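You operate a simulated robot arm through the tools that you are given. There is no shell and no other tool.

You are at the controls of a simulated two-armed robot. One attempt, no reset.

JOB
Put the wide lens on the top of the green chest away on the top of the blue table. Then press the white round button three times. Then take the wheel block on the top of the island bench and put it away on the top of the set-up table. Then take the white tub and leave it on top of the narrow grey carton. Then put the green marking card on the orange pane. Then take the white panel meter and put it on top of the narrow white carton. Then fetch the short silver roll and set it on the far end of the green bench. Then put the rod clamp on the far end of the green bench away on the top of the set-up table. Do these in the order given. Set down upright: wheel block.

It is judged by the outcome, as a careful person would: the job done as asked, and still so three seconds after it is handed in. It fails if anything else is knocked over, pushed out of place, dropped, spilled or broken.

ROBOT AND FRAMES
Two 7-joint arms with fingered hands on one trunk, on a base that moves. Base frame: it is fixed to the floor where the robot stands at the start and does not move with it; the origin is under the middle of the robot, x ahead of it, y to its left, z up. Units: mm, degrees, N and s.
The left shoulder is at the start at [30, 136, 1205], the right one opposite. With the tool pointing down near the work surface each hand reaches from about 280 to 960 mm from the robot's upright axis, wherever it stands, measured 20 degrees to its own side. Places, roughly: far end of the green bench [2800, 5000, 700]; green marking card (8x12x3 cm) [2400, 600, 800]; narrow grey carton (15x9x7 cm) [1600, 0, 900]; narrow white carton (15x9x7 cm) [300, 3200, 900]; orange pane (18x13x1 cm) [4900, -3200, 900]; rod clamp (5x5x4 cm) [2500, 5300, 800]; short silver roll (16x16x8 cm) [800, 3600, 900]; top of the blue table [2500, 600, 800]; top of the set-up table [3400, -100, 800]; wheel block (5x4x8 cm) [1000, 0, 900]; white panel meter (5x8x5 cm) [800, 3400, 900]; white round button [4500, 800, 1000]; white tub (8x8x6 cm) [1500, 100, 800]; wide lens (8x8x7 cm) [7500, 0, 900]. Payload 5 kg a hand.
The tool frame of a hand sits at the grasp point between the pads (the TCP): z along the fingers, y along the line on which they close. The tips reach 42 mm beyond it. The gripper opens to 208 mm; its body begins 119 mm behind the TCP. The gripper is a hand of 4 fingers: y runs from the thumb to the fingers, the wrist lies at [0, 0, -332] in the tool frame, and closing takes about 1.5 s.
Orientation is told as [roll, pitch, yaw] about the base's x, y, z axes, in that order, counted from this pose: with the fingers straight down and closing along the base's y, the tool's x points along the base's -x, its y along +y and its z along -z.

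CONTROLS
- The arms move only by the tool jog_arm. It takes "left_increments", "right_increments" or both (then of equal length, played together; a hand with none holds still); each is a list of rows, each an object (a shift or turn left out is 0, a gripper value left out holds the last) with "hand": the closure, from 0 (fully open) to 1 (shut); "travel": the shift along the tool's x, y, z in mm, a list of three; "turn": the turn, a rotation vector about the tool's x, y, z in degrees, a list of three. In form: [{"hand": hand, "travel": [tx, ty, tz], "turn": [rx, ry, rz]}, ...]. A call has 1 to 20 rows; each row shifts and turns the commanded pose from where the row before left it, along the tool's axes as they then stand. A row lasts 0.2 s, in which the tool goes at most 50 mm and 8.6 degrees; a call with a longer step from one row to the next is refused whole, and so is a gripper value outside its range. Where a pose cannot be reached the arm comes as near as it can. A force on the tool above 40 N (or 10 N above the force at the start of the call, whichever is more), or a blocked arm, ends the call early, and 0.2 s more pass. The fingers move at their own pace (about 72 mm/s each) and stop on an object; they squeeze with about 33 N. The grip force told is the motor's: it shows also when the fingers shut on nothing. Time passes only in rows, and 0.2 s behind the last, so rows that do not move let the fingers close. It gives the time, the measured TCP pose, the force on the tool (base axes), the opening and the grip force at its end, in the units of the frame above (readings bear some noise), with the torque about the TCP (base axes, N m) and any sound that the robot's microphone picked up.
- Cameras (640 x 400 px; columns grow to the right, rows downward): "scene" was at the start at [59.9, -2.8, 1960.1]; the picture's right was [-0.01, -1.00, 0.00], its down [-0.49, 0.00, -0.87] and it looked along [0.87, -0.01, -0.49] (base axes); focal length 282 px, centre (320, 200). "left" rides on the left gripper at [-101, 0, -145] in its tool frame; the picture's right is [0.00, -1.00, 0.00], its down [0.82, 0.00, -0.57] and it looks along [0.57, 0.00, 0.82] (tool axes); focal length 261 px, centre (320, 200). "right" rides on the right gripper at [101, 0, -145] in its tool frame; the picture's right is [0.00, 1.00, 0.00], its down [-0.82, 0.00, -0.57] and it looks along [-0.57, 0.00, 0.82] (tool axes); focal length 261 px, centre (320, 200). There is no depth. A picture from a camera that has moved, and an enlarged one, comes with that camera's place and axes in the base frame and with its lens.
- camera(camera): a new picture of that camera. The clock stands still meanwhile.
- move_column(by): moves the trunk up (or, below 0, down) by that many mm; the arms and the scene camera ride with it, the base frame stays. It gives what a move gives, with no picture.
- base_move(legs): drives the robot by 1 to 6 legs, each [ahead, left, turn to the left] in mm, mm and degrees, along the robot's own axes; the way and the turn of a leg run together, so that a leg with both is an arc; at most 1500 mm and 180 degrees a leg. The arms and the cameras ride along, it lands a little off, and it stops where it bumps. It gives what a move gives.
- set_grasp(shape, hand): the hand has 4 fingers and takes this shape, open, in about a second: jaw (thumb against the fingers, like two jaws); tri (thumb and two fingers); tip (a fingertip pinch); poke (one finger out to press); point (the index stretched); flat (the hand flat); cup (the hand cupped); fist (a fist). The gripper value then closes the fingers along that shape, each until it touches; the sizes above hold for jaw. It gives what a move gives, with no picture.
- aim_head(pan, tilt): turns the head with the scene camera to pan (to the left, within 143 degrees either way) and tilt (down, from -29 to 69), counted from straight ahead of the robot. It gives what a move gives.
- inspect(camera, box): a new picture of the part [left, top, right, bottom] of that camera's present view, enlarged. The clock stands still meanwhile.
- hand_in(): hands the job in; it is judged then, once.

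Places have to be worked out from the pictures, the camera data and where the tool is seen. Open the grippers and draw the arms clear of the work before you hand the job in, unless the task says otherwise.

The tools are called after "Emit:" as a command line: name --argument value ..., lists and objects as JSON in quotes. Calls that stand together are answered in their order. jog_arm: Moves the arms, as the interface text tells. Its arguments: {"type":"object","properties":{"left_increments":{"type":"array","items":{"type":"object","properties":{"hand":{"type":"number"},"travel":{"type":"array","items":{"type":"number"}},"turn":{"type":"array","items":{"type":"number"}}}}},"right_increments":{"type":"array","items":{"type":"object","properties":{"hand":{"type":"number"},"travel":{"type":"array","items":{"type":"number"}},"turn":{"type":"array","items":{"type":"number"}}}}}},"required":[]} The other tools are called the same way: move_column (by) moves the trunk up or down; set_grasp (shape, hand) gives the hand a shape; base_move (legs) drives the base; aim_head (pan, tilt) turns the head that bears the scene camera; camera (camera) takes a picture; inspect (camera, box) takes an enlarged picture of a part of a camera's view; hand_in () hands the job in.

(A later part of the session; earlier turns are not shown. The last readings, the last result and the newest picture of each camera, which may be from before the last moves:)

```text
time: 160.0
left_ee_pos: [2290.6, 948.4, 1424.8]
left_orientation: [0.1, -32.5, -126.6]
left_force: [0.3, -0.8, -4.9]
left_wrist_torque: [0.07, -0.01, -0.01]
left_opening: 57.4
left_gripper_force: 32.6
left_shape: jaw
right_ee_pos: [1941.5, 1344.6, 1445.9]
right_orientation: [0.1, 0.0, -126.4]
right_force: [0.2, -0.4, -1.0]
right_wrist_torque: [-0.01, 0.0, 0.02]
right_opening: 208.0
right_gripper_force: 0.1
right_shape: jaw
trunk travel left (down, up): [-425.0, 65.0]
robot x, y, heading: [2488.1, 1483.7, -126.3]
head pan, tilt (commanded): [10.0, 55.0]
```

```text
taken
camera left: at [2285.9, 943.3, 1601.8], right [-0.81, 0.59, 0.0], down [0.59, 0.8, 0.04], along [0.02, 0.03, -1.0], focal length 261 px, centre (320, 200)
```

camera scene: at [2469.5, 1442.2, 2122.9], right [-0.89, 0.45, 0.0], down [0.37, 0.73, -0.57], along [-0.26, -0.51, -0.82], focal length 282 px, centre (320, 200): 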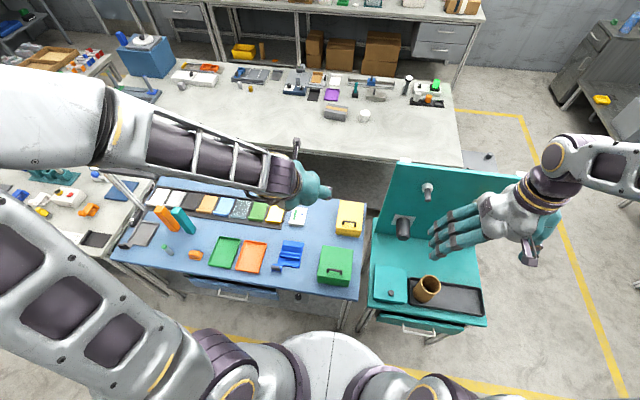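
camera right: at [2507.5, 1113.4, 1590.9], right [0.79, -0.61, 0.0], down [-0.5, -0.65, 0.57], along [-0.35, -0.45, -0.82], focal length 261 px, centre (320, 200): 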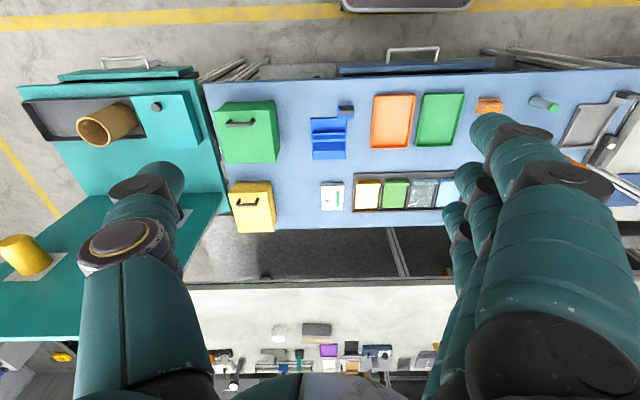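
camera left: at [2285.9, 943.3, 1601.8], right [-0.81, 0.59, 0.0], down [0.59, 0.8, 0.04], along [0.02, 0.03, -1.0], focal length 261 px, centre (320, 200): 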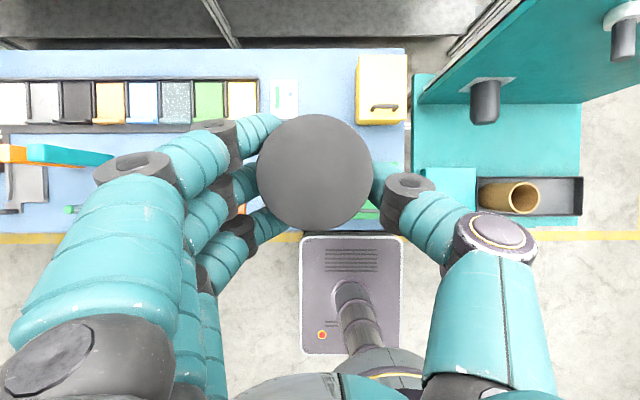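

The base is now in front of the spot, which lies at roughly 842 ahead, 138 left of me. I rotate the hand 90° clockwise about the vertical so that the lens stays upright, then lower the trunk.

Emit:
jog_arm --left_increments '[{"turn": [4.39, 0, 6.9]}, {"turn": [4.39, 0, 6.9]}, {"turn": [4.39, 0, 6.9]}, {"turn": [4.39, 0, 6.9]}, {"turn": [4.39, 0, 6.9]}, {"turn": [4.39, 0, 6.9]}, {"turn": [4.39, 0, 6.9]}, {"turn": [4.39, 0, 6.9]}, {"turn": [4.39, 0, 6.9]}, {"turn": [4.39, 0, 6.9]}, {"turn": [4.39, 0, 6.9]}]'

Emit:
camera --camera "left"

Emit:
camera --camera "scene"

```text
time: 162.4
left_ee_pos: [2285.6, 948.8, 1426.0]
left_orientation: [0.0, -32.2, 143.5]
left_force: [-2.0, -0.5, -5.4]
left_wrist_torque: [-0.02, -0.34, -0.11]
left_opening: 57.0
left_gripper_force: 33.4
left_shape: jaw
right_ee_pos: [1935.9, 1345.1, 1443.0]
right_orientation: [0.1, 0.1, -126.5]
right_force: [-2.3, -1.2, -0.1]
right_wrist_torque: [-0.04, -0.3, 0.0]
right_opening: 207.7
right_gripper_force: 0.1
right_shape: jaw
trunk travel left (down, up): [-425.0, 65.0]
robot x, y, heading: [2485.8, 1487.4, -126.4]
head pan, tilt (commanded): [10.0, 55.0]
```

```text
taken
camera left: at [2278.6, 954.1, 1601.4], right [0.59, 0.81, 0.0], down [0.8, -0.59, 0.05], along [0.04, -0.02, -1.0], focal length 261 px, centre (320, 200)
```

left: 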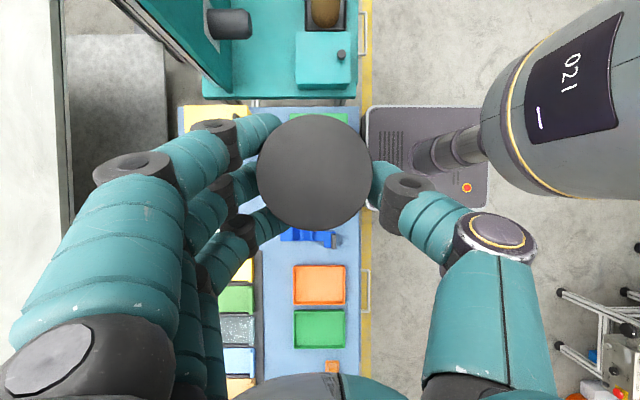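

```text
taken
camera scene: at [2461.9, 1443.1, 2122.9], right [-0.89, 0.45, 0.0], down [0.37, 0.73, -0.57], along [-0.25, -0.51, -0.82], focal length 282 px, centre (320, 200)
```

scene: 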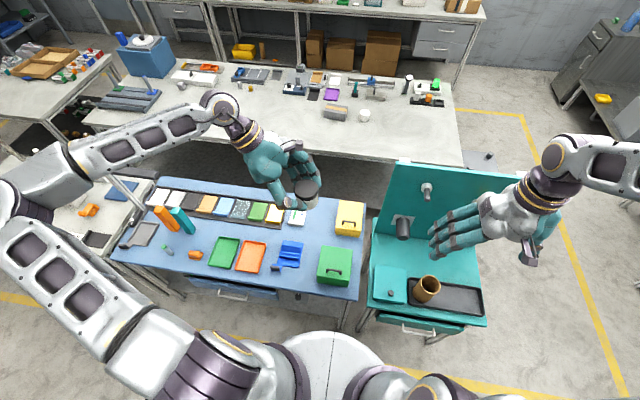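

The hand is turned with the lens upright. I move it forward over the spot and check from above.

Emit:
jog_arm --left_increments '[{"travel": [-3, 46, 2]}, {"travel": [-3, 46, 2]}, {"travel": [-3, 46, 2]}, {"travel": [-3, 46, 2]}, {"travel": [-3, 46, 2]}, {"travel": [-3, 46, 2]}, {}]'

Emit:
move_column --by -200

Emit:
camera --camera "left"

Emit:
camera --camera "scene"

```text
time: 164.0
left_ee_pos: [2107.0, 741.7, 1427.1]
left_orientation: [0.1, -32.4, 143.5]
left_force: [1.4, 0.4, -5.1]
left_wrist_torque: [-0.11, -0.03, 0.02]
left_opening: 57.1
left_gripper_force: 33.3
left_shape: jaw
right_ee_pos: [1942.5, 1346.4, 1446.3]
right_orientation: [0.1, -0.1, -126.5]
right_force: [1.2, 0.2, 0.7]
right_wrist_torque: [-0.04, 0.09, 0.01]
right_opening: 207.8
right_gripper_force: 0.0
right_shape: jaw
trunk travel left (down, up): [-425.0, 65.0]
robot x, y, heading: [2482.6, 1484.8, -126.5]
head pan, tilt (commanded): [10.0, 55.0]
```

```text
time: 166.2
left_ee_pos: [2105.8, 740.9, 1227.5]
left_orientation: [0.0, -32.4, 143.4]
left_force: [0.1, 0.3, -4.4]
left_wrist_torque: [-0.08, -0.07, 0.03]
left_opening: 57.0
left_gripper_force: 32.4
left_shape: jaw
right_ee_pos: [1941.3, 1344.8, 1246.7]
right_orientation: [0.0, 0.1, -126.5]
right_force: [-0.2, 0.2, 0.0]
right_wrist_torque: [-0.03, 0.0, 0.0]
right_opening: 207.8
right_gripper_force: 0.0
right_shape: jaw
trunk travel left (down, up): [-225.0, 265.0]
robot x, y, heading: [2486.9, 1487.1, -126.6]
head pan, tilt (commanded): [10.0, 55.0]
```

```text
taken
camera left: at [2098.4, 746.3, 1403.7], right [0.59, 0.81, 0.0], down [0.81, -0.59, 0.04], along [0.04, -0.02, -1.0], focal length 261 px, centre (320, 200)
```

left: 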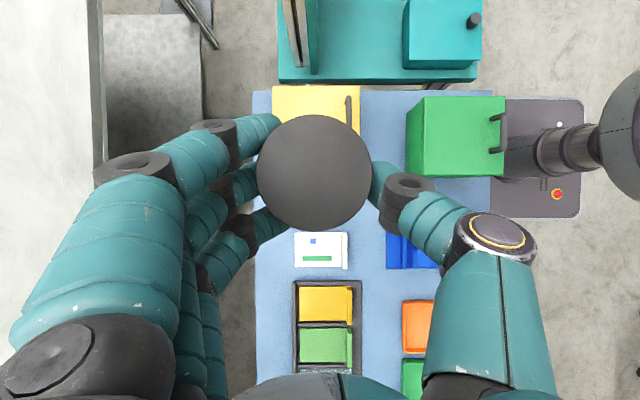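

```text
taken
camera scene: at [2469.3, 1442.3, 1923.1], right [-0.89, 0.45, 0.0], down [0.37, 0.73, -0.57], along [-0.26, -0.51, -0.82], focal length 282 px, centre (320, 200)
```

scene: 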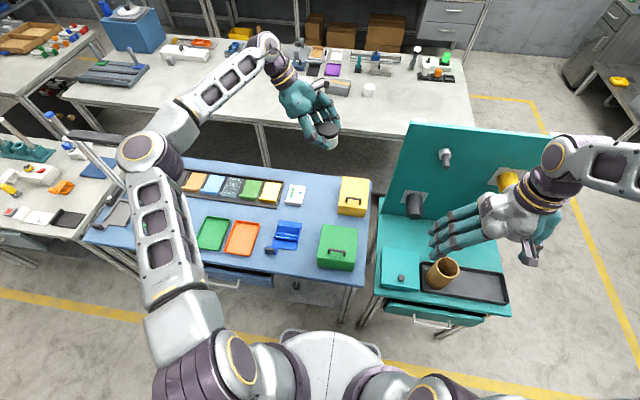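

The spot is right under the lens apart from a 20 mm shift to the left needed for the yellow box. I make that shift and lower to about 85 mm above the expected set-down height.

Emit:
jog_arm --left_increments '[{"travel": [16.9, 0, -10.7]}, {"travel": [24.2, 0, 37.9]}, {"travel": [24.2, 0, 37.9]}, {"travel": [24.2, 0, 37.9]}, {"travel": [24.2, 0, 37.9]}, {"travel": [24.2, 0, 37.9]}, {"travel": [24.2, 0, 37.9]}, {}]'

Emit:
camera --camera "left"

Emit:
camera --camera "scene"

```text
time: 168.0
left_ee_pos: [2122.3, 730.9, 956.3]
left_orientation: [0.0, -32.3, 143.3]
left_force: [-0.8, 0.6, -4.4]
left_wrist_torque: [-0.09, -0.08, -0.01]
left_opening: 57.0
left_gripper_force: 32.6
left_shape: jaw
right_ee_pos: [1941.3, 1345.4, 1245.9]
right_orientation: [0.0, -0.2, -126.5]
right_force: [0.3, 0.8, 0.4]
right_wrist_torque: [-0.05, 0.0, 0.01]
right_opening: 207.6
right_gripper_force: 0.1
right_shape: jaw
trunk travel left (down, up): [-225.0, 265.0]
robot x, y, heading: [2486.5, 1482.8, -126.4]
head pan, tilt (commanded): [10.0, 55.0]
```

```text
taken
camera left: at [2116.2, 735.3, 1132.5], right [0.59, 0.81, 0.0], down [0.8, -0.59, 0.04], along [0.04, -0.02, -1.0], focal length 261 px, centre (320, 200)
```

left: 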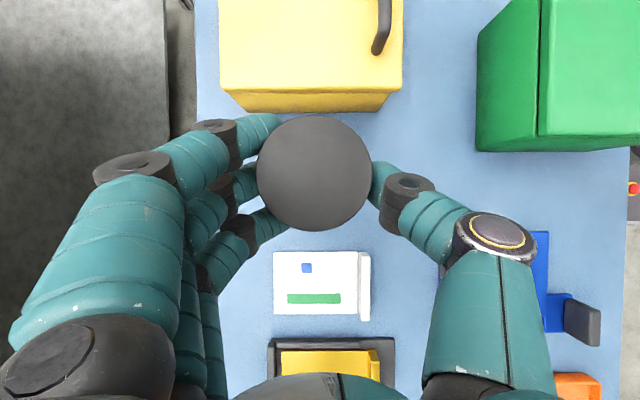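

```text
taken
camera scene: at [2469.6, 1443.1, 1923.0], right [-0.89, 0.45, 0.0], down [0.37, 0.73, -0.57], along [-0.26, -0.51, -0.82], focal length 282 px, centre (320, 200)
```

scene: 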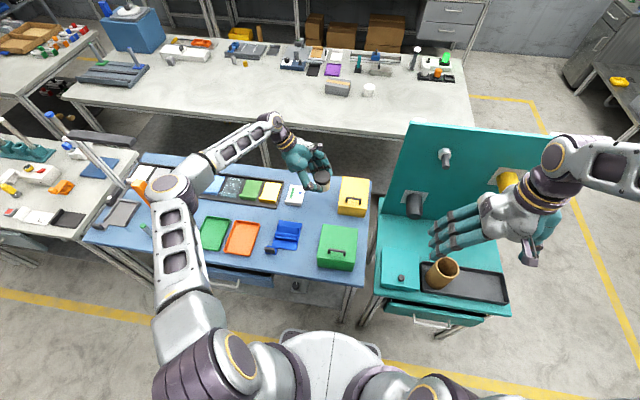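

The lens is centred between box and card (about 86 mm each side). I lower toward the table top, then in small steps until contact.

Emit:
jog_arm --left_increments '[{"travel": [16.1, 0, 25.3]}, {"travel": [16.1, 0, 25.3]}, {"travel": [4.3, 0, 6.7]}, {}]'

Emit:
jog_arm --left_increments '[{"travel": [2.15, 0, 3.37]}, {}]'

Emit:
camera --camera "left"

```text
time: 169.0
left_ee_pos: [2123.3, 729.3, 888.3]
left_orientation: [0.0, -32.5, 143.4]
left_force: [-0.4, -0.8, -5.3]
left_wrist_torque: [-0.04, -0.1, -0.01]
left_opening: 56.9
left_gripper_force: 32.5
left_shape: jaw
right_ee_pos: [1941.3, 1344.7, 1245.6]
right_orientation: [0.0, -0.1, -126.4]
right_force: [0.5, 0.0, -0.1]
right_wrist_torque: [0.01, -0.02, 0.03]
right_opening: 208.0
right_gripper_force: 0.0
right_shape: jaw
trunk travel left (down, up): [-225.0, 265.0]
robot x, y, heading: [2484.0, 1484.2, -126.6]
head pan, tilt (commanded): [10.0, 55.0]
```

```text
time: 169.6
left_ee_pos: [2122.4, 728.6, 884.6]
left_orientation: [0.0, -32.4, 143.5]
left_force: [0.9, 0.1, -4.7]
left_wrist_torque: [-0.07, -0.09, -0.01]
left_opening: 56.8
left_gripper_force: 32.5
left_shape: jaw
right_ee_pos: [1941.8, 1345.8, 1245.8]
right_orientation: [0.0, 0.0, -126.5]
right_force: [0.2, 0.3, -0.2]
right_wrist_torque: [-0.01, -0.01, -0.03]
right_opening: 207.6
right_gripper_force: 0.0
right_shape: jaw
trunk travel left (down, up): [-225.0, 265.0]
robot x, y, heading: [2482.8, 1487.0, -126.0]
head pan, tilt (commanded): [10.0, 55.0]
```

```text
taken
camera left: at [2115.2, 733.2, 1060.9], right [0.59, 0.81, 0.0], down [0.81, -0.59, 0.04], along [0.04, -0.02, -1.0], focal length 261 px, centre (320, 200)
```

left: 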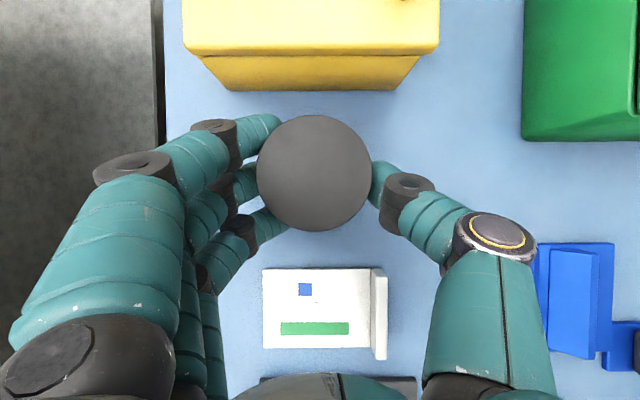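

No contact yet at z 885. I keep lowering in small steps.

Emit:
jog_arm --left_increments '[{"travel": [1.6, 0, 2.5]}, {"travel": [1.6, 0, 2.5]}, {}]'

Emit:
jog_arm --left_increments '[{"travel": [1.1, 0, 1.7]}, {"travel": [1.1, 0, 1.7]}, {}]'

```text
time: 170.4
left_ee_pos: [2122.1, 728.9, 878.8]
left_orientation: [0.0, -32.4, 143.5]
left_force: [-0.1, -0.5, -5.0]
left_wrist_torque: [-0.04, -0.09, -0.01]
left_opening: 56.9
left_gripper_force: 32.6
left_shape: jaw
right_ee_pos: [1941.5, 1345.5, 1245.8]
right_orientation: [0.0, 0.0, -126.6]
right_force: [-1.0, -0.1, -0.1]
right_wrist_torque: [0.0, 0.03, -0.01]
right_opening: 208.2
right_gripper_force: 0.0
right_shape: jaw
trunk travel left (down, up): [-225.0, 265.0]
robot x, y, heading: [2482.9, 1483.8, -126.4]
head pan, tilt (commanded): [10.0, 55.0]
```

```text
time: 171.2
left_ee_pos: [2122.4, 728.5, 873.5]
left_orientation: [-0.1, -32.3, 143.5]
left_force: [0.0, -0.1, -4.4]
left_wrist_torque: [-0.02, -0.07, -0.02]
left_opening: 56.9
left_gripper_force: 33.1
left_shape: jaw
right_ee_pos: [1940.8, 1344.9, 1245.9]
right_orientation: [0.1, -0.1, -126.6]
right_force: [0.2, -1.3, 0.3]
right_wrist_torque: [-0.02, -0.02, -0.01]
right_opening: 207.7
right_gripper_force: 0.1
right_shape: jaw
trunk travel left (down, up): [-225.0, 265.0]
robot x, y, heading: [2484.9, 1488.9, -126.5]
head pan, tilt (commanded): [10.0, 55.0]
```

Still free. I continue downward.

Emit:
jog_arm --left_increments '[{"travel": [1.1, 0, 1.7]}, {"travel": [1.1, 0, 1.7]}, {}]'

Emit:
jog_arm --left_increments '[{"travel": [1.1, 0, 1.7]}, {"travel": [1.1, 0, 1.7]}, {}]'

Emit:
jog_arm --left_increments '[{"travel": [1.1, 0, 1.7]}, {"travel": [1.1, 0, 1.7]}, {}]'

```text
time: 172.0
left_ee_pos: [2121.5, 729.2, 869.4]
left_orientation: [0.1, -32.4, 143.5]
left_force: [0.4, -0.4, -4.9]
left_wrist_torque: [-0.04, -0.09, 0.0]
left_opening: 57.0
left_gripper_force: 32.9
left_shape: jaw
right_ee_pos: [1941.3, 1344.7, 1245.7]
right_orientation: [0.0, 0.0, -126.5]
right_force: [0.0, -0.2, 0.7]
right_wrist_torque: [0.01, 0.01, 0.01]
right_opening: 207.8
right_gripper_force: 0.2
right_shape: jaw
trunk travel left (down, up): [-225.0, 265.0]
robot x, y, heading: [2485.9, 1485.9, -126.5]
head pan, tilt (commanded): [10.0, 55.0]
```

```text
time: 172.8
left_ee_pos: [2120.9, 728.8, 867.1]
left_orientation: [0.0, -32.3, 143.5]
left_force: [0.4, -0.9, -4.6]
left_wrist_torque: [-0.01, -0.1, 0.0]
left_opening: 56.8
left_gripper_force: 33.4
left_shape: jaw
right_ee_pos: [1941.8, 1344.8, 1245.8]
right_orientation: [0.1, 0.1, -126.5]
right_force: [-0.8, 1.2, 0.1]
right_wrist_torque: [-0.01, -0.01, 0.0]
right_opening: 207.8
right_gripper_force: 0.0
right_shape: jaw
trunk travel left (down, up): [-225.0, 265.0]
robot x, y, heading: [2485.9, 1487.7, -126.4]
head pan, tilt (commanded): [10.0, 55.0]
```

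```text
time: 173.6
left_ee_pos: [2121.8, 729.1, 862.9]
left_orientation: [0.0, -32.4, 143.4]
left_force: [-0.3, -1.1, -4.6]
left_wrist_torque: [-0.03, -0.06, 0.02]
left_opening: 56.9
left_gripper_force: 32.8
left_shape: jaw
right_ee_pos: [1941.3, 1345.9, 1245.7]
right_orientation: [0.0, 0.1, -126.5]
right_force: [-0.1, 0.1, 0.1]
right_wrist_torque: [-0.01, -0.01, 0.01]
right_opening: 207.6
right_gripper_force: 0.1
right_shape: jaw
trunk travel left (down, up): [-225.0, 265.0]
robot x, y, heading: [2486.1, 1486.8, -126.9]
head pan, tilt (commanded): [10.0, 55.0]
```

The parallax puts the table top near z 780–800, so I continue in small steps.

Emit:
jog_arm --left_increments '[{"travel": [1.1, 0, 1.7]}, {"travel": [1.1, 0, 1.7]}, {}]'

Emit:
jog_arm --left_increments '[{"travel": [1.1, 0, 1.7]}, {"travel": [1.1, 0, 1.7]}, {}]'

Emit:
jog_arm --left_increments '[{"travel": [1.1, 0, 1.7]}, {"travel": [1.1, 0, 1.7]}, {}]'

Emit:
inspect --camera "scene" --box '[260, 140, 380, 215]'

```text
time: 174.4
left_ee_pos: [2120.5, 729.4, 861.2]
left_orientation: [0.1, -32.5, 143.3]
left_force: [-2.0, 0.7, 13.1]
left_wrist_torque: [-0.21, 0.13, 0.01]
left_opening: 57.5
left_gripper_force: 33.1
left_shape: jaw
right_ee_pos: [1940.9, 1345.8, 1246.9]
right_orientation: [0.1, -0.1, -126.5]
right_force: [-0.6, -0.3, 0.4]
right_wrist_torque: [0.05, 0.02, 0.0]
right_opening: 207.9
right_gripper_force: 0.0
right_shape: jaw
trunk travel left (down, up): [-225.0, 265.0]
robot x, y, heading: [2487.8, 1487.4, -126.3]
head pan, tilt (commanded): [10.0, 55.0]
```

```text
time: 175.3
left_ee_pos: [2121.6, 730.1, 859.3]
left_orientation: [0.3, -32.8, 143.4]
left_force: [4.9, 5.0, 18.4]
left_wrist_torque: [0.28, -0.05, -0.08]
left_opening: 58.6
left_gripper_force: 33.2
left_shape: jaw
right_ee_pos: [1941.0, 1345.4, 1245.5]
right_orientation: [0.0, -0.1, -126.6]
right_force: [0.0, -1.2, 0.8]
right_wrist_torque: [0.14, -0.02, -0.02]
right_opening: 207.9
right_gripper_force: 0.0
right_shape: jaw
trunk travel left (down, up): [-225.0, 265.0]
robot x, y, heading: [2485.8, 1484.3, -126.6]
head pan, tilt (commanded): [10.0, 55.0]
stopped in row 3 (left hand): the force on the tool passed its limit at 40 N (the readings are from after the stop); the commanded pose is now the measured one
```

```text
time: 176.0
left_ee_pos: [2118.9, 727.3, 858.9]
left_orientation: [0.4, -32.8, 143.5]
left_force: [6.5, 4.4, 22.1]
left_wrist_torque: [0.39, -0.13, -0.15]
left_opening: 59.0
left_gripper_force: 32.9
left_shape: jaw
right_ee_pos: [1941.2, 1345.6, 1245.7]
right_orientation: [0.0, -0.1, -126.4]
right_force: [0.5, 0.0, 0.0]
right_wrist_torque: [0.09, -0.03, 0.04]
right_opening: 208.0
right_gripper_force: 0.1
right_shape: jaw
trunk travel left (down, up): [-225.0, 265.0]
robot x, y, heading: [2487.2, 1485.2, -126.2]
head pan, tilt (commanded): [10.0, 55.0]
stopped in row 3 (left hand): the force on the tool passed its limit at 42 N (the readings are from after the stop); the commanded pose is now the measured one
```

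```text
5.33 times, centred on (320, 178) of scene
camera zoom: at [2470.3, 1443.5, 1922.9], right [-0.89, 0.45, 0.0], down [0.37, 0.73, -0.57], along [-0.26, -0.51, -0.82], focal length 1502 px, centre (320, 320)
```

zoom: 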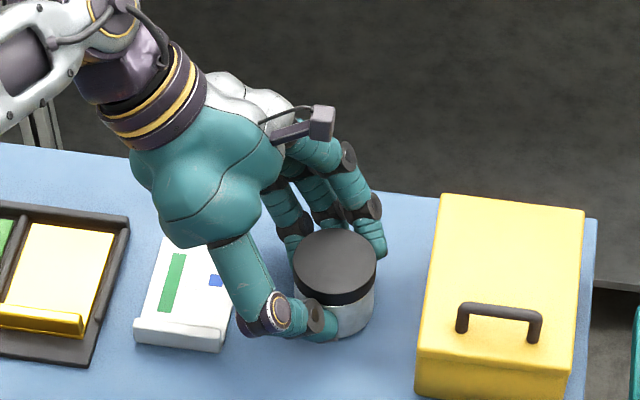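

The lens stands on the table (contact at TCP z≈861, so the table top is at about 790). I relieve the pressure slightly and open the fingers.

Emit:
jog_arm --left_increments '[{"travel": [-0.8, 0, -1.3]}, {"hand": 0.62}, {"hand": 0.55}, {"hand": 0.45}, {}, {}, {}]'

Emit:
camera --camera "left"

Emit:
inspect --camera "scene" --box '[260, 140, 380, 215]'

```text
time: 177.6
left_ee_pos: [2118.8, 727.8, 859.7]
left_orientation: [0.4, -32.6, 143.4]
left_force: [1.4, 3.8, 11.7]
left_wrist_torque: [-0.46, 0.13, 0.02]
left_opening: 111.1
left_gripper_force: 0.1
left_shape: jaw
right_ee_pos: [1942.0, 1345.4, 1247.7]
right_orientation: [0.0, -0.1, -126.5]
right_force: [0.0, -0.3, -0.1]
right_wrist_torque: [0.01, -0.02, 0.02]
right_opening: 207.9
right_gripper_force: 0.0
right_shape: jaw
trunk travel left (down, up): [-225.0, 265.0]
robot x, y, heading: [2484.6, 1485.0, -126.3]
head pan, tilt (commanded): [10.0, 55.0]
```

```text
taken
camera left: at [2113.8, 733.2, 1036.2], right [0.59, 0.81, 0.0], down [0.81, -0.59, 0.04], along [0.03, -0.02, -1.0], focal length 261 px, centre (320, 200)
```

left: 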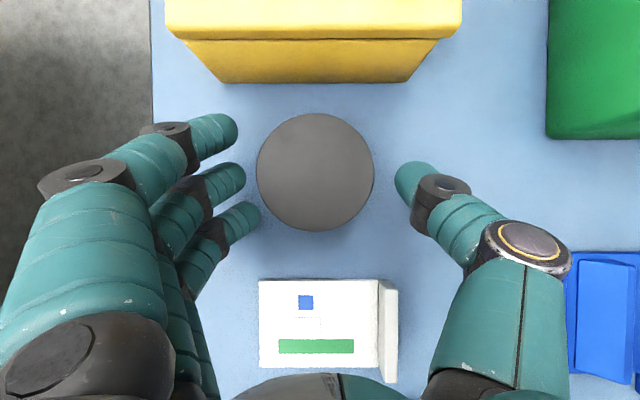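

```text
5.33 times, centred on (320, 178) of scene
camera zoom: at [2470.1, 1443.8, 1923.0], right [-0.89, 0.45, 0.0], down [0.37, 0.73, -0.57], along [-0.26, -0.51, -0.82], focal length 1502 px, centre (320, 320)
```

zoom: 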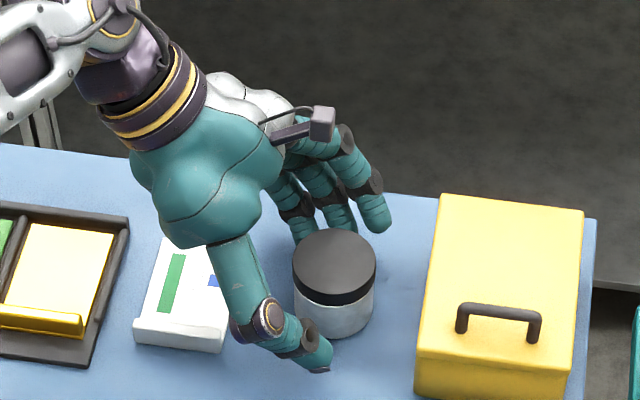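

The lens stands free. I lift the hand straight up, clear of it.

Emit:
jog_arm --left_increments '[{"travel": [-5.4, 0, -8.4]}, {"travel": [-16.1, 0, -25.3]}, {"travel": [-21.5, 0, -33.7]}, {"travel": [-21.5, 0, -33.7]}, {"travel": [-21.5, 0, -33.7]}, {"travel": [-21.5, 0, -33.7]}, {"travel": [-21.5, 0, -33.7]}, {"travel": [-21.5, 0, -33.7]}]'

Emit:
camera --camera "left"

Emit:
camera --camera "scene"

```text
time: 179.4
left_ee_pos: [2120.6, 728.9, 1141.3]
left_orientation: [0.3, -32.6, 143.4]
left_force: [-0.1, 0.9, -0.4]
left_wrist_torque: [0.02, 0.06, 0.0]
left_opening: 113.5
left_gripper_force: 0.0
left_shape: jaw
right_ee_pos: [1940.8, 1345.5, 1245.7]
right_orientation: [0.0, -0.1, -126.5]
right_force: [0.1, 0.7, -0.6]
right_wrist_torque: [-0.07, 0.01, 0.01]
right_opening: 207.8
right_gripper_force: 0.1
right_shape: jaw
trunk travel left (down, up): [-225.0, 265.0]
robot x, y, heading: [2482.1, 1485.7, -126.8]
head pan, tilt (commanded): [10.0, 55.0]
```

```text
taken
camera left: at [2115.3, 733.1, 1317.2], right [0.59, 0.81, 0.0], down [0.81, -0.59, 0.04], along [0.03, -0.02, -1.0], focal length 261 px, centre (320, 200)
```

left: 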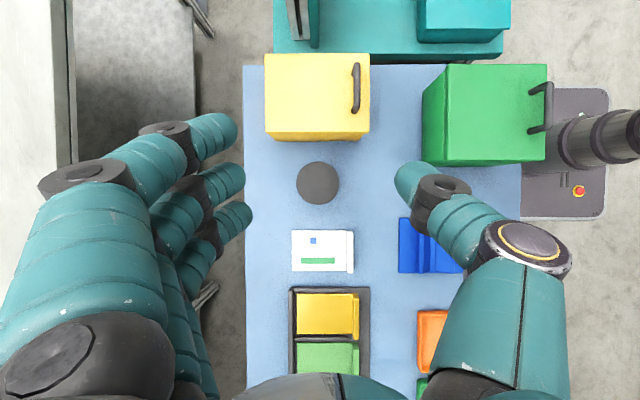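

```text
taken
camera scene: at [2469.5, 1443.6, 1923.0], right [-0.89, 0.45, 0.0], down [0.37, 0.73, -0.57], along [-0.26, -0.51, -0.82], focal length 282 px, centre (320, 200)
```

scene: 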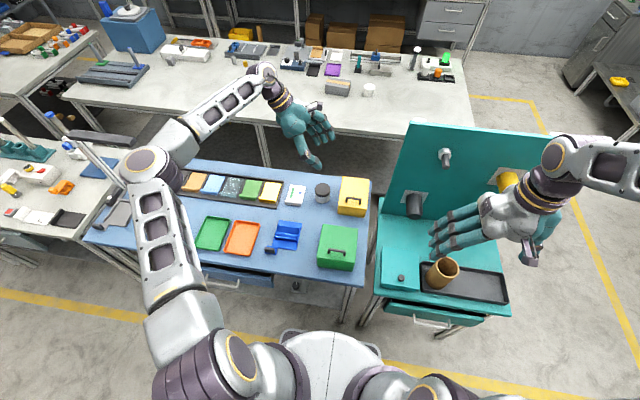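

The lens is on the blue table with everything undisturbed. Next is the button: I first bring the left arm back to its compact, fingers-down pose.

Emit:
jog_arm --left_increments '[{"travel": [-10, -46, -15]}, {"travel": [-10, -46, -15]}, {"travel": [-10, -46, -15]}, {"travel": [-10, -46, -15]}, {"travel": [3, -46, -2]}, {"travel": [3, -46, -2]}, {"turn": [-4.39, 0, -6.9]}, {"turn": [-4.39, 0, -6.9]}, {"turn": [-4.39, 0, -6.9]}, {"turn": [-4.39, 0, -6.9]}, {"turn": [-4.39, 0, -6.9]}, {"turn": [-4.39, 0, -6.9]}, {"turn": [-4.39, 0, -6.9]}, {"turn": [-4.39, 0, -6.9]}, {"turn": [-4.39, 0, -6.9]}, {"turn": [-4.39, 0, -6.9]}, {"turn": [-4.39, 0, -6.9]}]'

Emit:
jog_arm --left_increments '[{"turn": [0, 8.1, 0]}, {"turn": [0, 8.1, 0]}, {"turn": [0, 8.1, 0]}, {"turn": [0, 8.1, 0]}, {"travel": [30, 30, 0]}, {"travel": [30, 30, 0]}, {"travel": [30, 30, 0]}, {"travel": [30, 30, 0]}, {"travel": [30, 30, 0]}]'

Emit:
camera --camera "scene"

```text
time: 183.0
left_ee_pos: [2289.4, 946.8, 1209.3]
left_orientation: [-0.2, -32.8, -126.4]
left_force: [-0.3, 0.3, -0.5]
left_wrist_torque: [-0.02, -0.05, 0.02]
left_opening: 114.3
left_gripper_force: 0.0
left_shape: jaw
right_ee_pos: [1941.3, 1345.3, 1245.2]
right_orientation: [0.0, 0.0, -126.6]
right_force: [0.4, -0.1, -0.5]
right_wrist_torque: [-0.05, -0.05, 0.03]
right_opening: 207.7
right_gripper_force: 0.0
right_shape: jaw
trunk travel left (down, up): [-225.0, 265.0]
robot x, y, heading: [2483.0, 1486.8, -126.3]
head pan, tilt (commanded): [10.0, 55.0]
```

```text
time: 185.0
left_ee_pos: [2499.5, 979.5, 1207.3]
left_orientation: [-0.2, -0.5, -126.6]
left_force: [2.0, 0.1, 0.3]
left_wrist_torque: [-0.05, 0.1, -0.02]
left_opening: 113.9
left_gripper_force: 0.0
left_shape: jaw
right_ee_pos: [1942.5, 1346.4, 1246.5]
right_orientation: [0.1, -0.1, -126.5]
right_force: [0.3, 0.5, -0.3]
right_wrist_torque: [-0.08, 0.03, 0.01]
right_opening: 207.6
right_gripper_force: 0.1
right_shape: jaw
trunk travel left (down, up): [-225.0, 265.0]
robot x, y, heading: [2484.9, 1487.0, -126.7]
head pan, tilt (commanded): [10.0, 55.0]
```

```text
taken
camera scene: at [2470.5, 1443.9, 1923.0], right [-0.89, 0.45, 0.0], down [0.37, 0.73, -0.57], along [-0.26, -0.51, -0.82], focal length 282 px, centre (320, 200)
```

scene: 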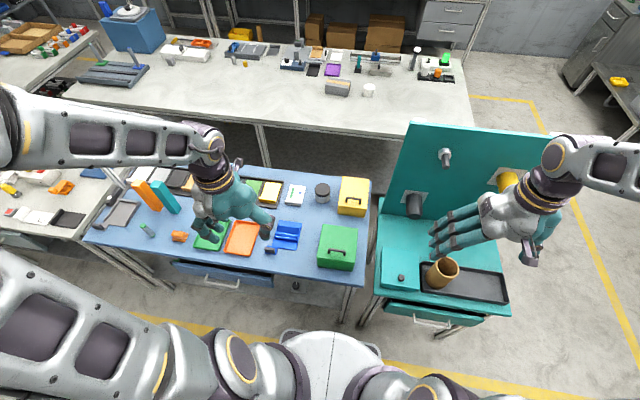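

I raise the trunk again, turn toward +u and drive back up the aisle to inspect the post head closely.

Emit:
move_column --by 200

Emit:
base_move --legs '[[0, 0, 89.7], [1400, 0, 0]]'

Emit:
aim_head --pan 45 --tilt 45

Emit:
camera --camera "scene"

```text
time: 187.1
left_ee_pos: [2499.2, 978.3, 1405.7]
left_orientation: [-0.3, -0.4, -126.6]
left_force: [0.3, 0.1, -0.4]
left_wrist_torque: [0.0, 0.0, -0.01]
left_opening: 114.0
left_gripper_force: 0.1
left_shape: jaw
right_ee_pos: [1941.1, 1345.3, 1446.1]
right_orientation: [0.0, 0.0, -126.6]
right_force: [0.0, 0.3, 0.1]
right_wrist_torque: [0.02, 0.0, -0.01]
right_opening: 207.7
right_gripper_force: 0.0
right_shape: jaw
trunk travel left (down, up): [-425.0, 65.0]
robot x, y, heading: [2485.0, 1486.9, -126.2]
head pan, tilt (commanded): [10.0, 55.0]
```

```text
time: 198.0
left_ee_pos: [4118.3, 623.3, 1406.1]
left_orientation: [-0.4, -0.4, -36.9]
left_force: [0.4, 0.2, 0.6]
left_wrist_torque: [0.0, -0.02, -0.02]
left_opening: 113.8
left_gripper_force: 0.0
left_shape: jaw
right_ee_pos: [3747.8, 68.0, 1445.5]
right_orientation: [0.0, -0.1, -36.9]
right_force: [-0.3, 0.4, -0.5]
right_wrist_torque: [0.0, 0.0, 0.0]
right_opening: 207.8
right_gripper_force: 0.0
right_shape: jaw
trunk travel left (down, up): [-425.0, 65.0]
robot x, y, heading: [3612.2, 609.7, -36.7]
head pan, tilt (commanded): [10.0, 55.0]
```

```text
time: 199.0
left_ee_pos: [4118.4, 623.7, 1406.4]
left_orientation: [-0.3, -0.4, -36.9]
left_force: [-0.7, -0.1, -0.1]
left_wrist_torque: [0.0, -0.05, 0.0]
left_opening: 114.3
left_gripper_force: 0.1
left_shape: jaw
right_ee_pos: [3747.2, 68.1, 1446.2]
right_orientation: [-0.1, -0.1, -36.9]
right_force: [0.0, 0.2, 0.0]
right_wrist_torque: [0.0, 0.0, 0.0]
right_opening: 207.9
right_gripper_force: 0.1
right_shape: jaw
trunk travel left (down, up): [-425.0, 65.0]
robot x, y, heading: [3613.0, 611.3, -37.1]
head pan, tilt (commanded): [45.0, 45.0]
```

```text
taken
camera scene: at [3667.3, 640.3, 2136.3], right [0.14, -0.99, 0.0], down [-0.7, -0.1, -0.71], along [0.7, 0.1, -0.71], focal length 282 px, centre (320, 200)
```

scene: 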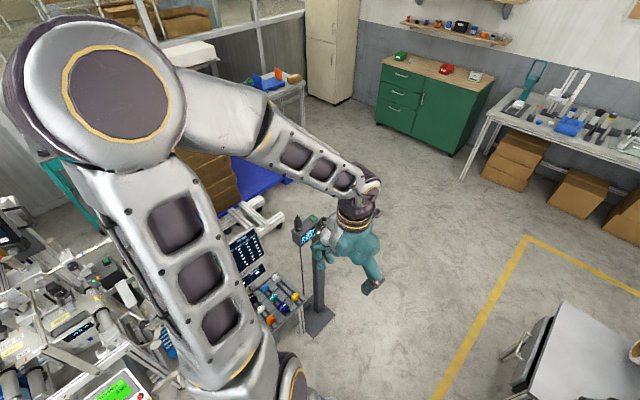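

I zoom in on the post head from here; part may be hidden behind my hand.

Emit:
inspect --camera "scene" --box '[270, 200, 350, 250]'

Emit:
camera --camera "left"

```text
8.00 times, centred on (310, 225) of scene
camera zoom: at [3667.3, 640.3, 2136.3], right [0.14, -0.99, 0.0], down [-0.7, -0.1, -0.71], along [0.7, 0.1, -0.71], focal length 2253 px, centre (400, 0)
```

zoom: 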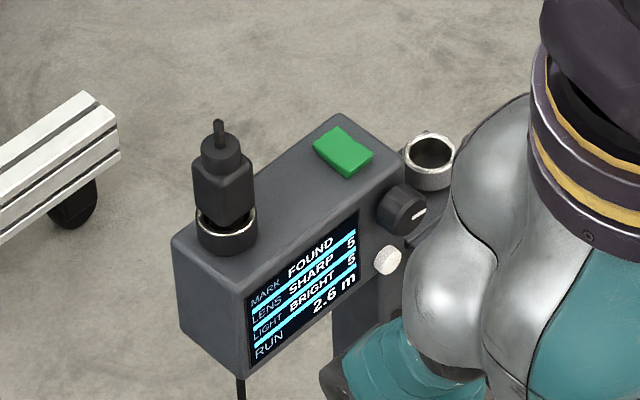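

```text
taken
camera left: at [4198.2, 564.7, 1552.4], right [-0.6, -0.8, 0.0], down [-0.66, 0.49, 0.57], along [-0.46, 0.34, -0.82], focal length 261 px, centre (320, 200)
```

left: 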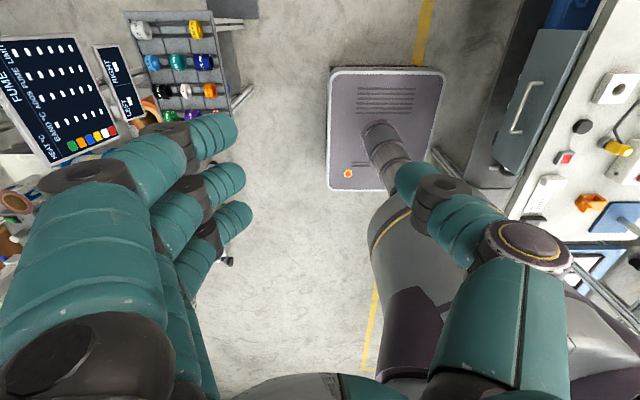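

The white round button is on the display face of the post head, below a dark knob; two views put it at (4539, 773, 1024), face toward the aisle. I place the base in front of it, facing it squarely, so that my right hand can press it straight on.

Emit:
base_move --legs '[[470, -10, 0], [0, 0, 90]]'

Emit:
aim_head --pan -10 --tilt 50

Emit:
camera --camera "scene"

```text
time: 205.5
left_ee_pos: [3989.7, 830.9, 1407.1]
left_orientation: [-0.4, -0.3, 51.0]
left_force: [0.3, -0.6, 0.1]
left_wrist_torque: [0.0, 0.0, -0.01]
left_opening: 114.1
left_gripper_force: 0.0
left_shape: jaw
right_ee_pos: [4532.4, 441.9, 1446.2]
right_orientation: [0.0, -0.1, 51.0]
right_force: [-0.1, -0.6, -0.8]
right_wrist_torque: [0.02, -0.02, 0.0]
right_opening: 207.8
right_gripper_force: 0.0
right_shape: jaw
trunk travel left (down, up): [-425.0, 65.0]
robot x, y, heading: [3982.4, 326.6, 51.0]
head pan, tilt (commanded): [45.0, 45.0]
```

```text
time: 206.7
left_ee_pos: [3989.7, 831.3, 1407.2]
left_orientation: [-0.4, -0.2, 51.0]
left_force: [0.0, -0.2, 0.4]
left_wrist_torque: [0.01, 0.02, -0.02]
left_opening: 113.8
left_gripper_force: 0.1
left_shape: jaw
right_ee_pos: [4532.5, 442.9, 1446.4]
right_orientation: [0.1, -0.1, 51.0]
right_force: [-0.3, 0.4, -1.1]
right_wrist_torque: [0.01, 0.01, 0.01]
right_opening: 207.7
right_gripper_force: 0.1
right_shape: jaw
trunk travel left (down, up): [-425.0, 65.0]
robot x, y, heading: [3980.8, 327.1, 51.2]
head pan, tilt (commanded): [-10.0, 50.0]
```

```text
taken
camera scene: at [4019.8, 351.2, 2129.4], right [0.66, -0.75, 0.0], down [-0.58, -0.5, -0.64], along [0.48, 0.42, -0.77], focal length 282 px, centre (320, 200)
```

scene: 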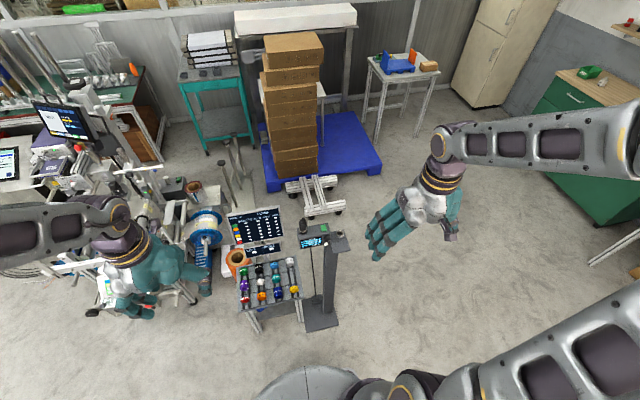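

Good position. I zoom on the head again from straight in front.

Emit:
inspect --camera "scene" --box '[285, 210, 365, 260]'

Emit:
move_column --by -200

Emit:
set_grasp --hand "right" --shape "poke"

Emit:
camera --camera "right"

Emit:
inspect --camera "scene" --box '[285, 180, 365, 230]'

```text
8.00 times, centred on (325, 235) of scene
camera zoom: at [4019.8, 351.2, 2129.4], right [0.66, -0.75, 0.0], down [-0.58, -0.5, -0.64], along [0.48, 0.42, -0.77], focal length 2253 px, centre (280, -80)
```

zoom: 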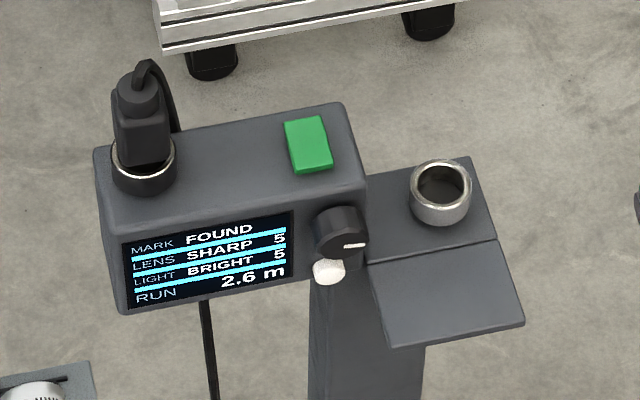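

```text
time: 208.9
left_ee_pos: [3990.7, 832.5, 1206.5]
left_orientation: [-0.3, -0.5, 50.9]
left_force: [-0.2, -0.5, -0.2]
left_wrist_torque: [-0.04, -0.01, 0.02]
left_opening: 114.0
left_gripper_force: 0.1
left_shape: jaw
right_ee_pos: [4532.4, 441.9, 1245.8]
right_orientation: [0.0, -0.1, 50.9]
right_force: [0.2, 0.0, 0.1]
right_wrist_torque: [0.01, 0.01, 0.02]
right_opening: 208.1
right_gripper_force: 0.0
right_shape: jaw
trunk travel left (down, up): [-225.0, 265.0]
robot x, y, heading: [3979.2, 320.7, 50.6]
head pan, tilt (commanded): [-10.0, 50.0]
```

```text
time: 209.8
left_ee_pos: [3989.9, 831.7, 1206.8]
left_orientation: [-0.4, -0.3, 51.0]
left_force: [0.1, -0.6, -0.5]
left_wrist_torque: [0.01, 0.01, 0.01]
left_opening: 114.0
left_gripper_force: 0.0
left_shape: jaw
right_ee_pos: [4532.5, 443.1, 1245.5]
right_orientation: [-0.1, -0.2, 51.0]
right_force: [-0.2, 0.1, -0.9]
right_wrist_torque: [0.03, -0.04, -0.02]
right_opening: 0.1
right_gripper_force: 0.1
right_shape: poke
trunk travel left (down, up): [-225.0, 265.0]
robot x, y, heading: [3982.0, 326.1, 51.1]
head pan, tilt (commanded): [-10.0, 50.0]
```

```text
taken
camera right: at [4467.3, 363.0, 1391.0], right [-0.77, 0.63, 0.0], down [0.52, 0.63, 0.57], along [0.36, 0.44, -0.82], focal length 261 px, centre (320, 200)
```

right: 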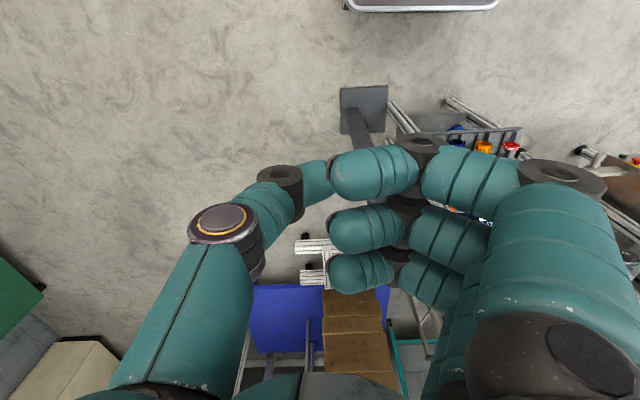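

```text
8.00 times, centred on (325, 205) of scene
camera zoom: at [4019.9, 351.0, 1929.4], right [0.66, -0.76, 0.0], down [-0.58, -0.5, -0.64], along [0.49, 0.42, -0.77], focal length 2253 px, centre (280, 160)
```

zoom: 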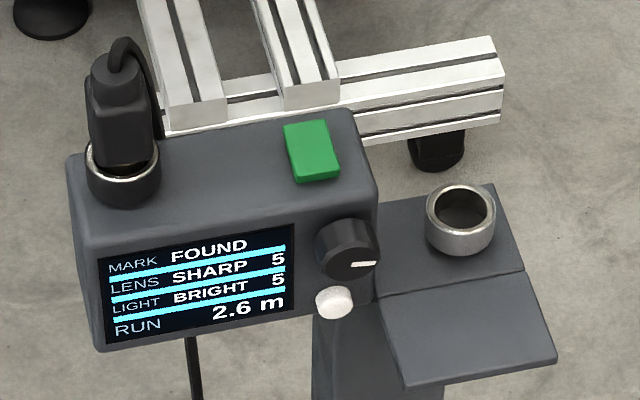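

The right hand has taken a closed shape; I let it settle and look again to see which finger sticks out.

Emit:
jog_arm --right_increments '[{}, {}, {}, {}]'

Emit:
camera --camera "right"

Emit:
aim_head --pan -45 --tilt 50

Emit:
inspect --camera "scene" --box '[200, 130, 440, 280]'

```text
time: 210.8
left_ee_pos: [3989.8, 831.6, 1206.8]
left_orientation: [-0.3, -0.4, 51.1]
left_force: [-0.1, -0.1, -0.4]
left_wrist_torque: [-0.01, -0.01, 0.03]
left_opening: 114.2
left_gripper_force: 0.2
left_shape: jaw
right_ee_pos: [4531.8, 441.0, 1245.6]
right_orientation: [0.1, 0.0, 51.0]
right_force: [0.6, 0.8, -0.7]
right_wrist_torque: [0.02, -0.03, 0.03]
right_opening: 0.0
right_gripper_force: 0.1
right_shape: poke
trunk travel left (down, up): [-225.0, 265.0]
robot x, y, heading: [3981.3, 327.6, 51.0]
head pan, tilt (commanded): [-10.0, 50.0]
```

```text
taken
camera right: at [4467.2, 363.0, 1391.0], right [-0.77, 0.63, 0.0], down [0.52, 0.63, 0.57], along [0.36, 0.44, -0.82], focal length 261 px, centre (320, 200)
```

right: 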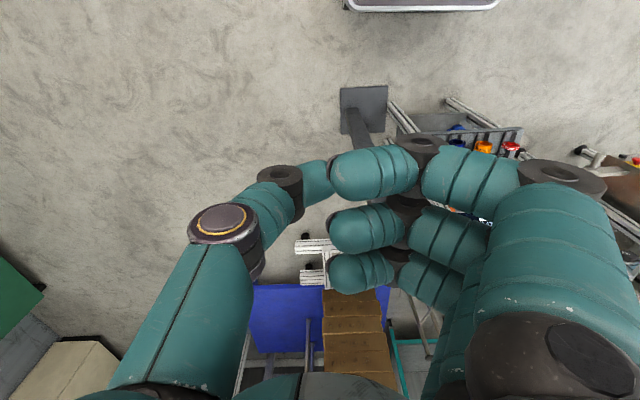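

```text
time: 211.8
left_ee_pos: [3990.5, 831.9, 1206.4]
left_orientation: [-0.2, -0.3, 51.1]
left_force: [0.7, -0.3, 0.8]
left_wrist_torque: [-0.02, 0.0, 0.0]
left_opening: 114.1
left_gripper_force: 0.0
left_shape: jaw
right_ee_pos: [4530.5, 441.0, 1245.2]
right_orientation: [0.0, -0.1, 51.1]
right_force: [0.0, -0.1, 0.9]
right_wrist_torque: [0.0, -0.01, -0.03]
right_opening: 0.0
right_gripper_force: 0.1
right_shape: poke
trunk travel left (down, up): [-225.0, 265.0]
robot x, y, heading: [3986.0, 327.5, 50.9]
head pan, tilt (commanded): [-45.0, 50.0]
```

```text
2.67 times, centred on (320, 205) of scene
camera zoom: at [4038.4, 308.7, 1929.4], right [0.1, -0.99, 0.0], down [-0.76, -0.08, -0.64], along [0.64, 0.07, -0.77], focal length 751 px, centre (320, 187)
```

zoom: 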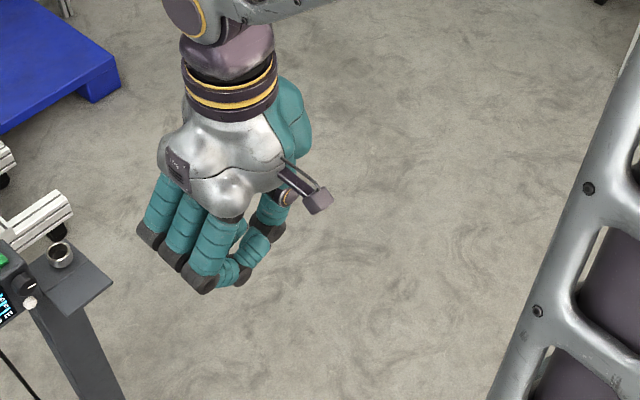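

The poke shape keeps the fingers bent toward the thumb with nothing clearly sticking out. I try the "point" shape (index stretched) for comparison.

Emit:
set_grasp --hand "right" --shape "point"

Emit:
camera --camera "right"

Emit:
inspect --camera "scene" --box '[200, 130, 440, 280]'

```text
time: 212.7
left_ee_pos: [3990.4, 830.9, 1206.5]
left_orientation: [-0.2, -0.4, 51.1]
left_force: [0.0, -0.4, -0.5]
left_wrist_torque: [0.04, 0.02, 0.0]
left_opening: 114.1
left_gripper_force: 0.1
left_shape: jaw
right_ee_pos: [4531.2, 442.5, 1246.2]
right_orientation: [0.0, 0.0, 51.0]
right_force: [-0.3, -0.5, -0.3]
right_wrist_torque: [-0.04, -0.01, 0.01]
right_opening: 201.6
right_gripper_force: 0.0
right_shape: point
trunk travel left (down, up): [-225.0, 265.0]
robot x, y, heading: [3982.4, 329.9, 50.9]
head pan, tilt (commanded): [-45.0, 50.0]
```

```text
taken
camera right: at [4467.3, 363.0, 1391.0], right [-0.77, 0.63, 0.0], down [0.52, 0.63, 0.57], along [0.36, 0.44, -0.82], focal length 261 px, centre (320, 200)
```

right: 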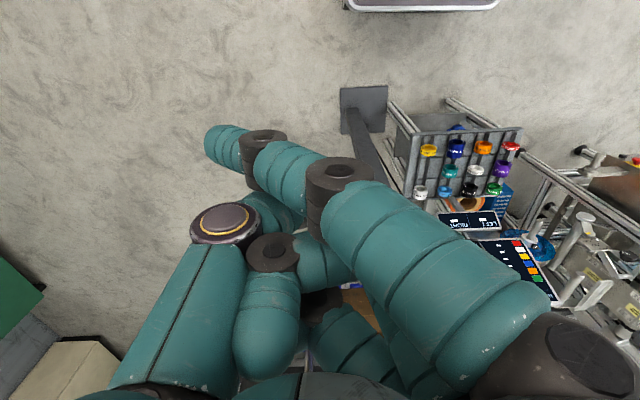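

```text
2.67 times, centred on (320, 205) of scene
camera zoom: at [4038.4, 308.5, 1929.4], right [0.1, -0.99, 0.0], down [-0.76, -0.08, -0.64], along [0.64, 0.07, -0.77], focal length 751 px, centre (320, 187)
```

zoom: 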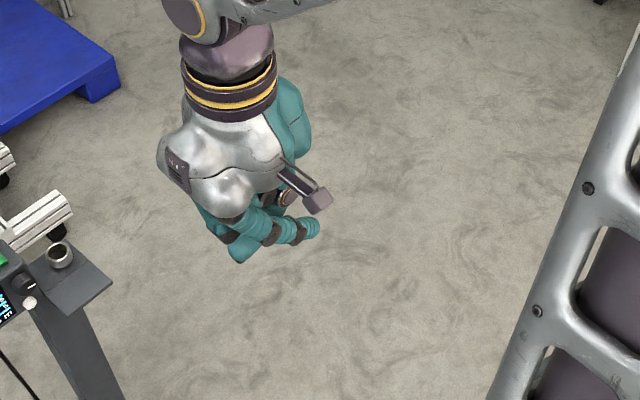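

In "point" the index lies across the palm. I check how the "poke" shape responds to the gripper value.

Emit:
set_grasp --hand "right" --shape "poke"

Emit:
jog_arm --right_increments '[{"hand": 1.0}, {}, {}, {}, {}, {}, {}, {}]'

Emit:
camera --camera "right"

Emit:
jog_arm --right_increments '[{"hand": 0.0}, {}, {}, {}, {}, {}, {}, {}]'

Emit:
camera --camera "right"

```text
time: 213.6
left_ee_pos: [3990.3, 832.1, 1206.7]
left_orientation: [-0.3, -0.3, 50.9]
left_force: [-0.7, -0.1, 0.0]
left_wrist_torque: [0.02, -0.01, -0.01]
left_opening: 113.8
left_gripper_force: 0.1
left_shape: jaw
right_ee_pos: [4531.5, 441.3, 1246.7]
right_orientation: [0.0, -0.1, 51.0]
right_force: [-0.1, 0.4, -1.1]
right_wrist_torque: [0.02, 0.01, 0.02]
right_opening: 0.3
right_gripper_force: 0.0
right_shape: poke
trunk travel left (down, up): [-225.0, 265.0]
robot x, y, heading: [3981.2, 324.2, 50.9]
head pan, tilt (commanded): [-45.0, 50.0]
```

```text
time: 215.4
left_ee_pos: [3990.2, 832.0, 1206.6]
left_orientation: [-0.3, -0.3, 51.0]
left_force: [0.6, -0.3, 0.6]
left_wrist_torque: [0.01, 0.01, -0.02]
left_opening: 113.7
left_gripper_force: 0.1
left_shape: jaw
right_ee_pos: [4531.8, 440.8, 1245.4]
right_orientation: [0.1, -0.1, 50.9]
right_force: [0.7, 0.2, 0.7]
right_wrist_torque: [0.0, 0.02, 0.01]
right_opening: 0.4
right_gripper_force: 0.0
right_shape: poke
trunk travel left (down, up): [-225.0, 265.0]
robot x, y, heading: [3982.1, 322.4, 51.1]
head pan, tilt (commanded): [-45.0, 50.0]
```

```text
taken
camera right: at [4467.2, 363.0, 1391.0], right [-0.77, 0.63, 0.0], down [0.52, 0.63, 0.57], along [0.36, 0.44, -0.82], focal length 261 px, centre (320, 200)
```

right: 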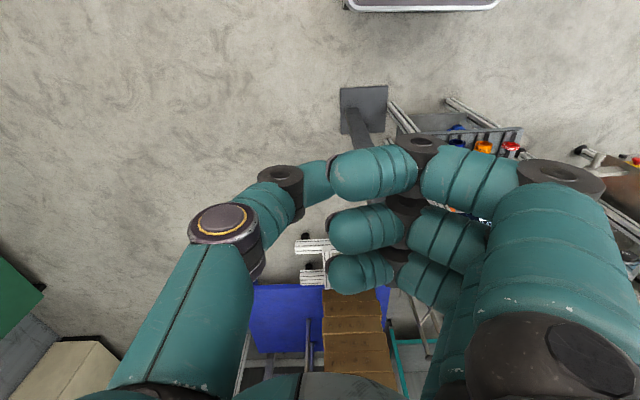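

```text
time: 217.2
left_ee_pos: [3990.6, 831.9, 1206.1]
left_orientation: [-0.3, -0.3, 51.1]
left_force: [0.2, 0.3, -0.3]
left_wrist_torque: [-0.02, 0.03, 0.01]
left_opening: 114.3
left_gripper_force: 0.0
left_shape: jaw
right_ee_pos: [4531.4, 442.1, 1246.1]
right_orientation: [0.0, -0.1, 51.0]
right_force: [0.3, -0.5, -0.5]
right_wrist_torque: [-0.01, 0.0, -0.04]
right_opening: 0.0
right_gripper_force: 0.1
right_shape: poke
trunk travel left (down, up): [-225.0, 265.0]
robot x, y, heading: [3978.3, 320.1, 51.1]
head pan, tilt (commanded): [-45.0, 50.0]
```

```text
taken
camera right: at [4467.2, 363.0, 1391.0], right [-0.77, 0.63, 0.0], down [0.52, 0.63, 0.57], along [0.36, 0.44, -0.82], focal length 261 px, centre (320, 200)
```

right: 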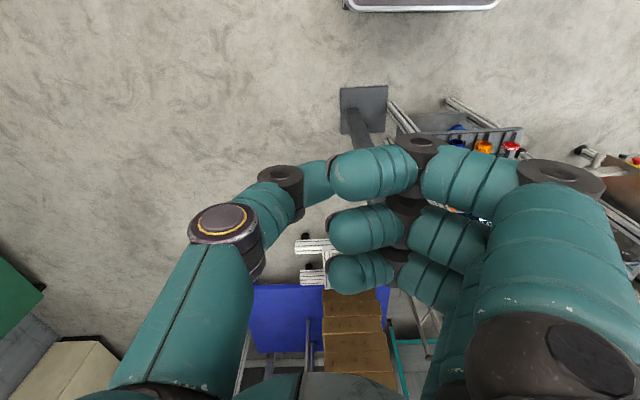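

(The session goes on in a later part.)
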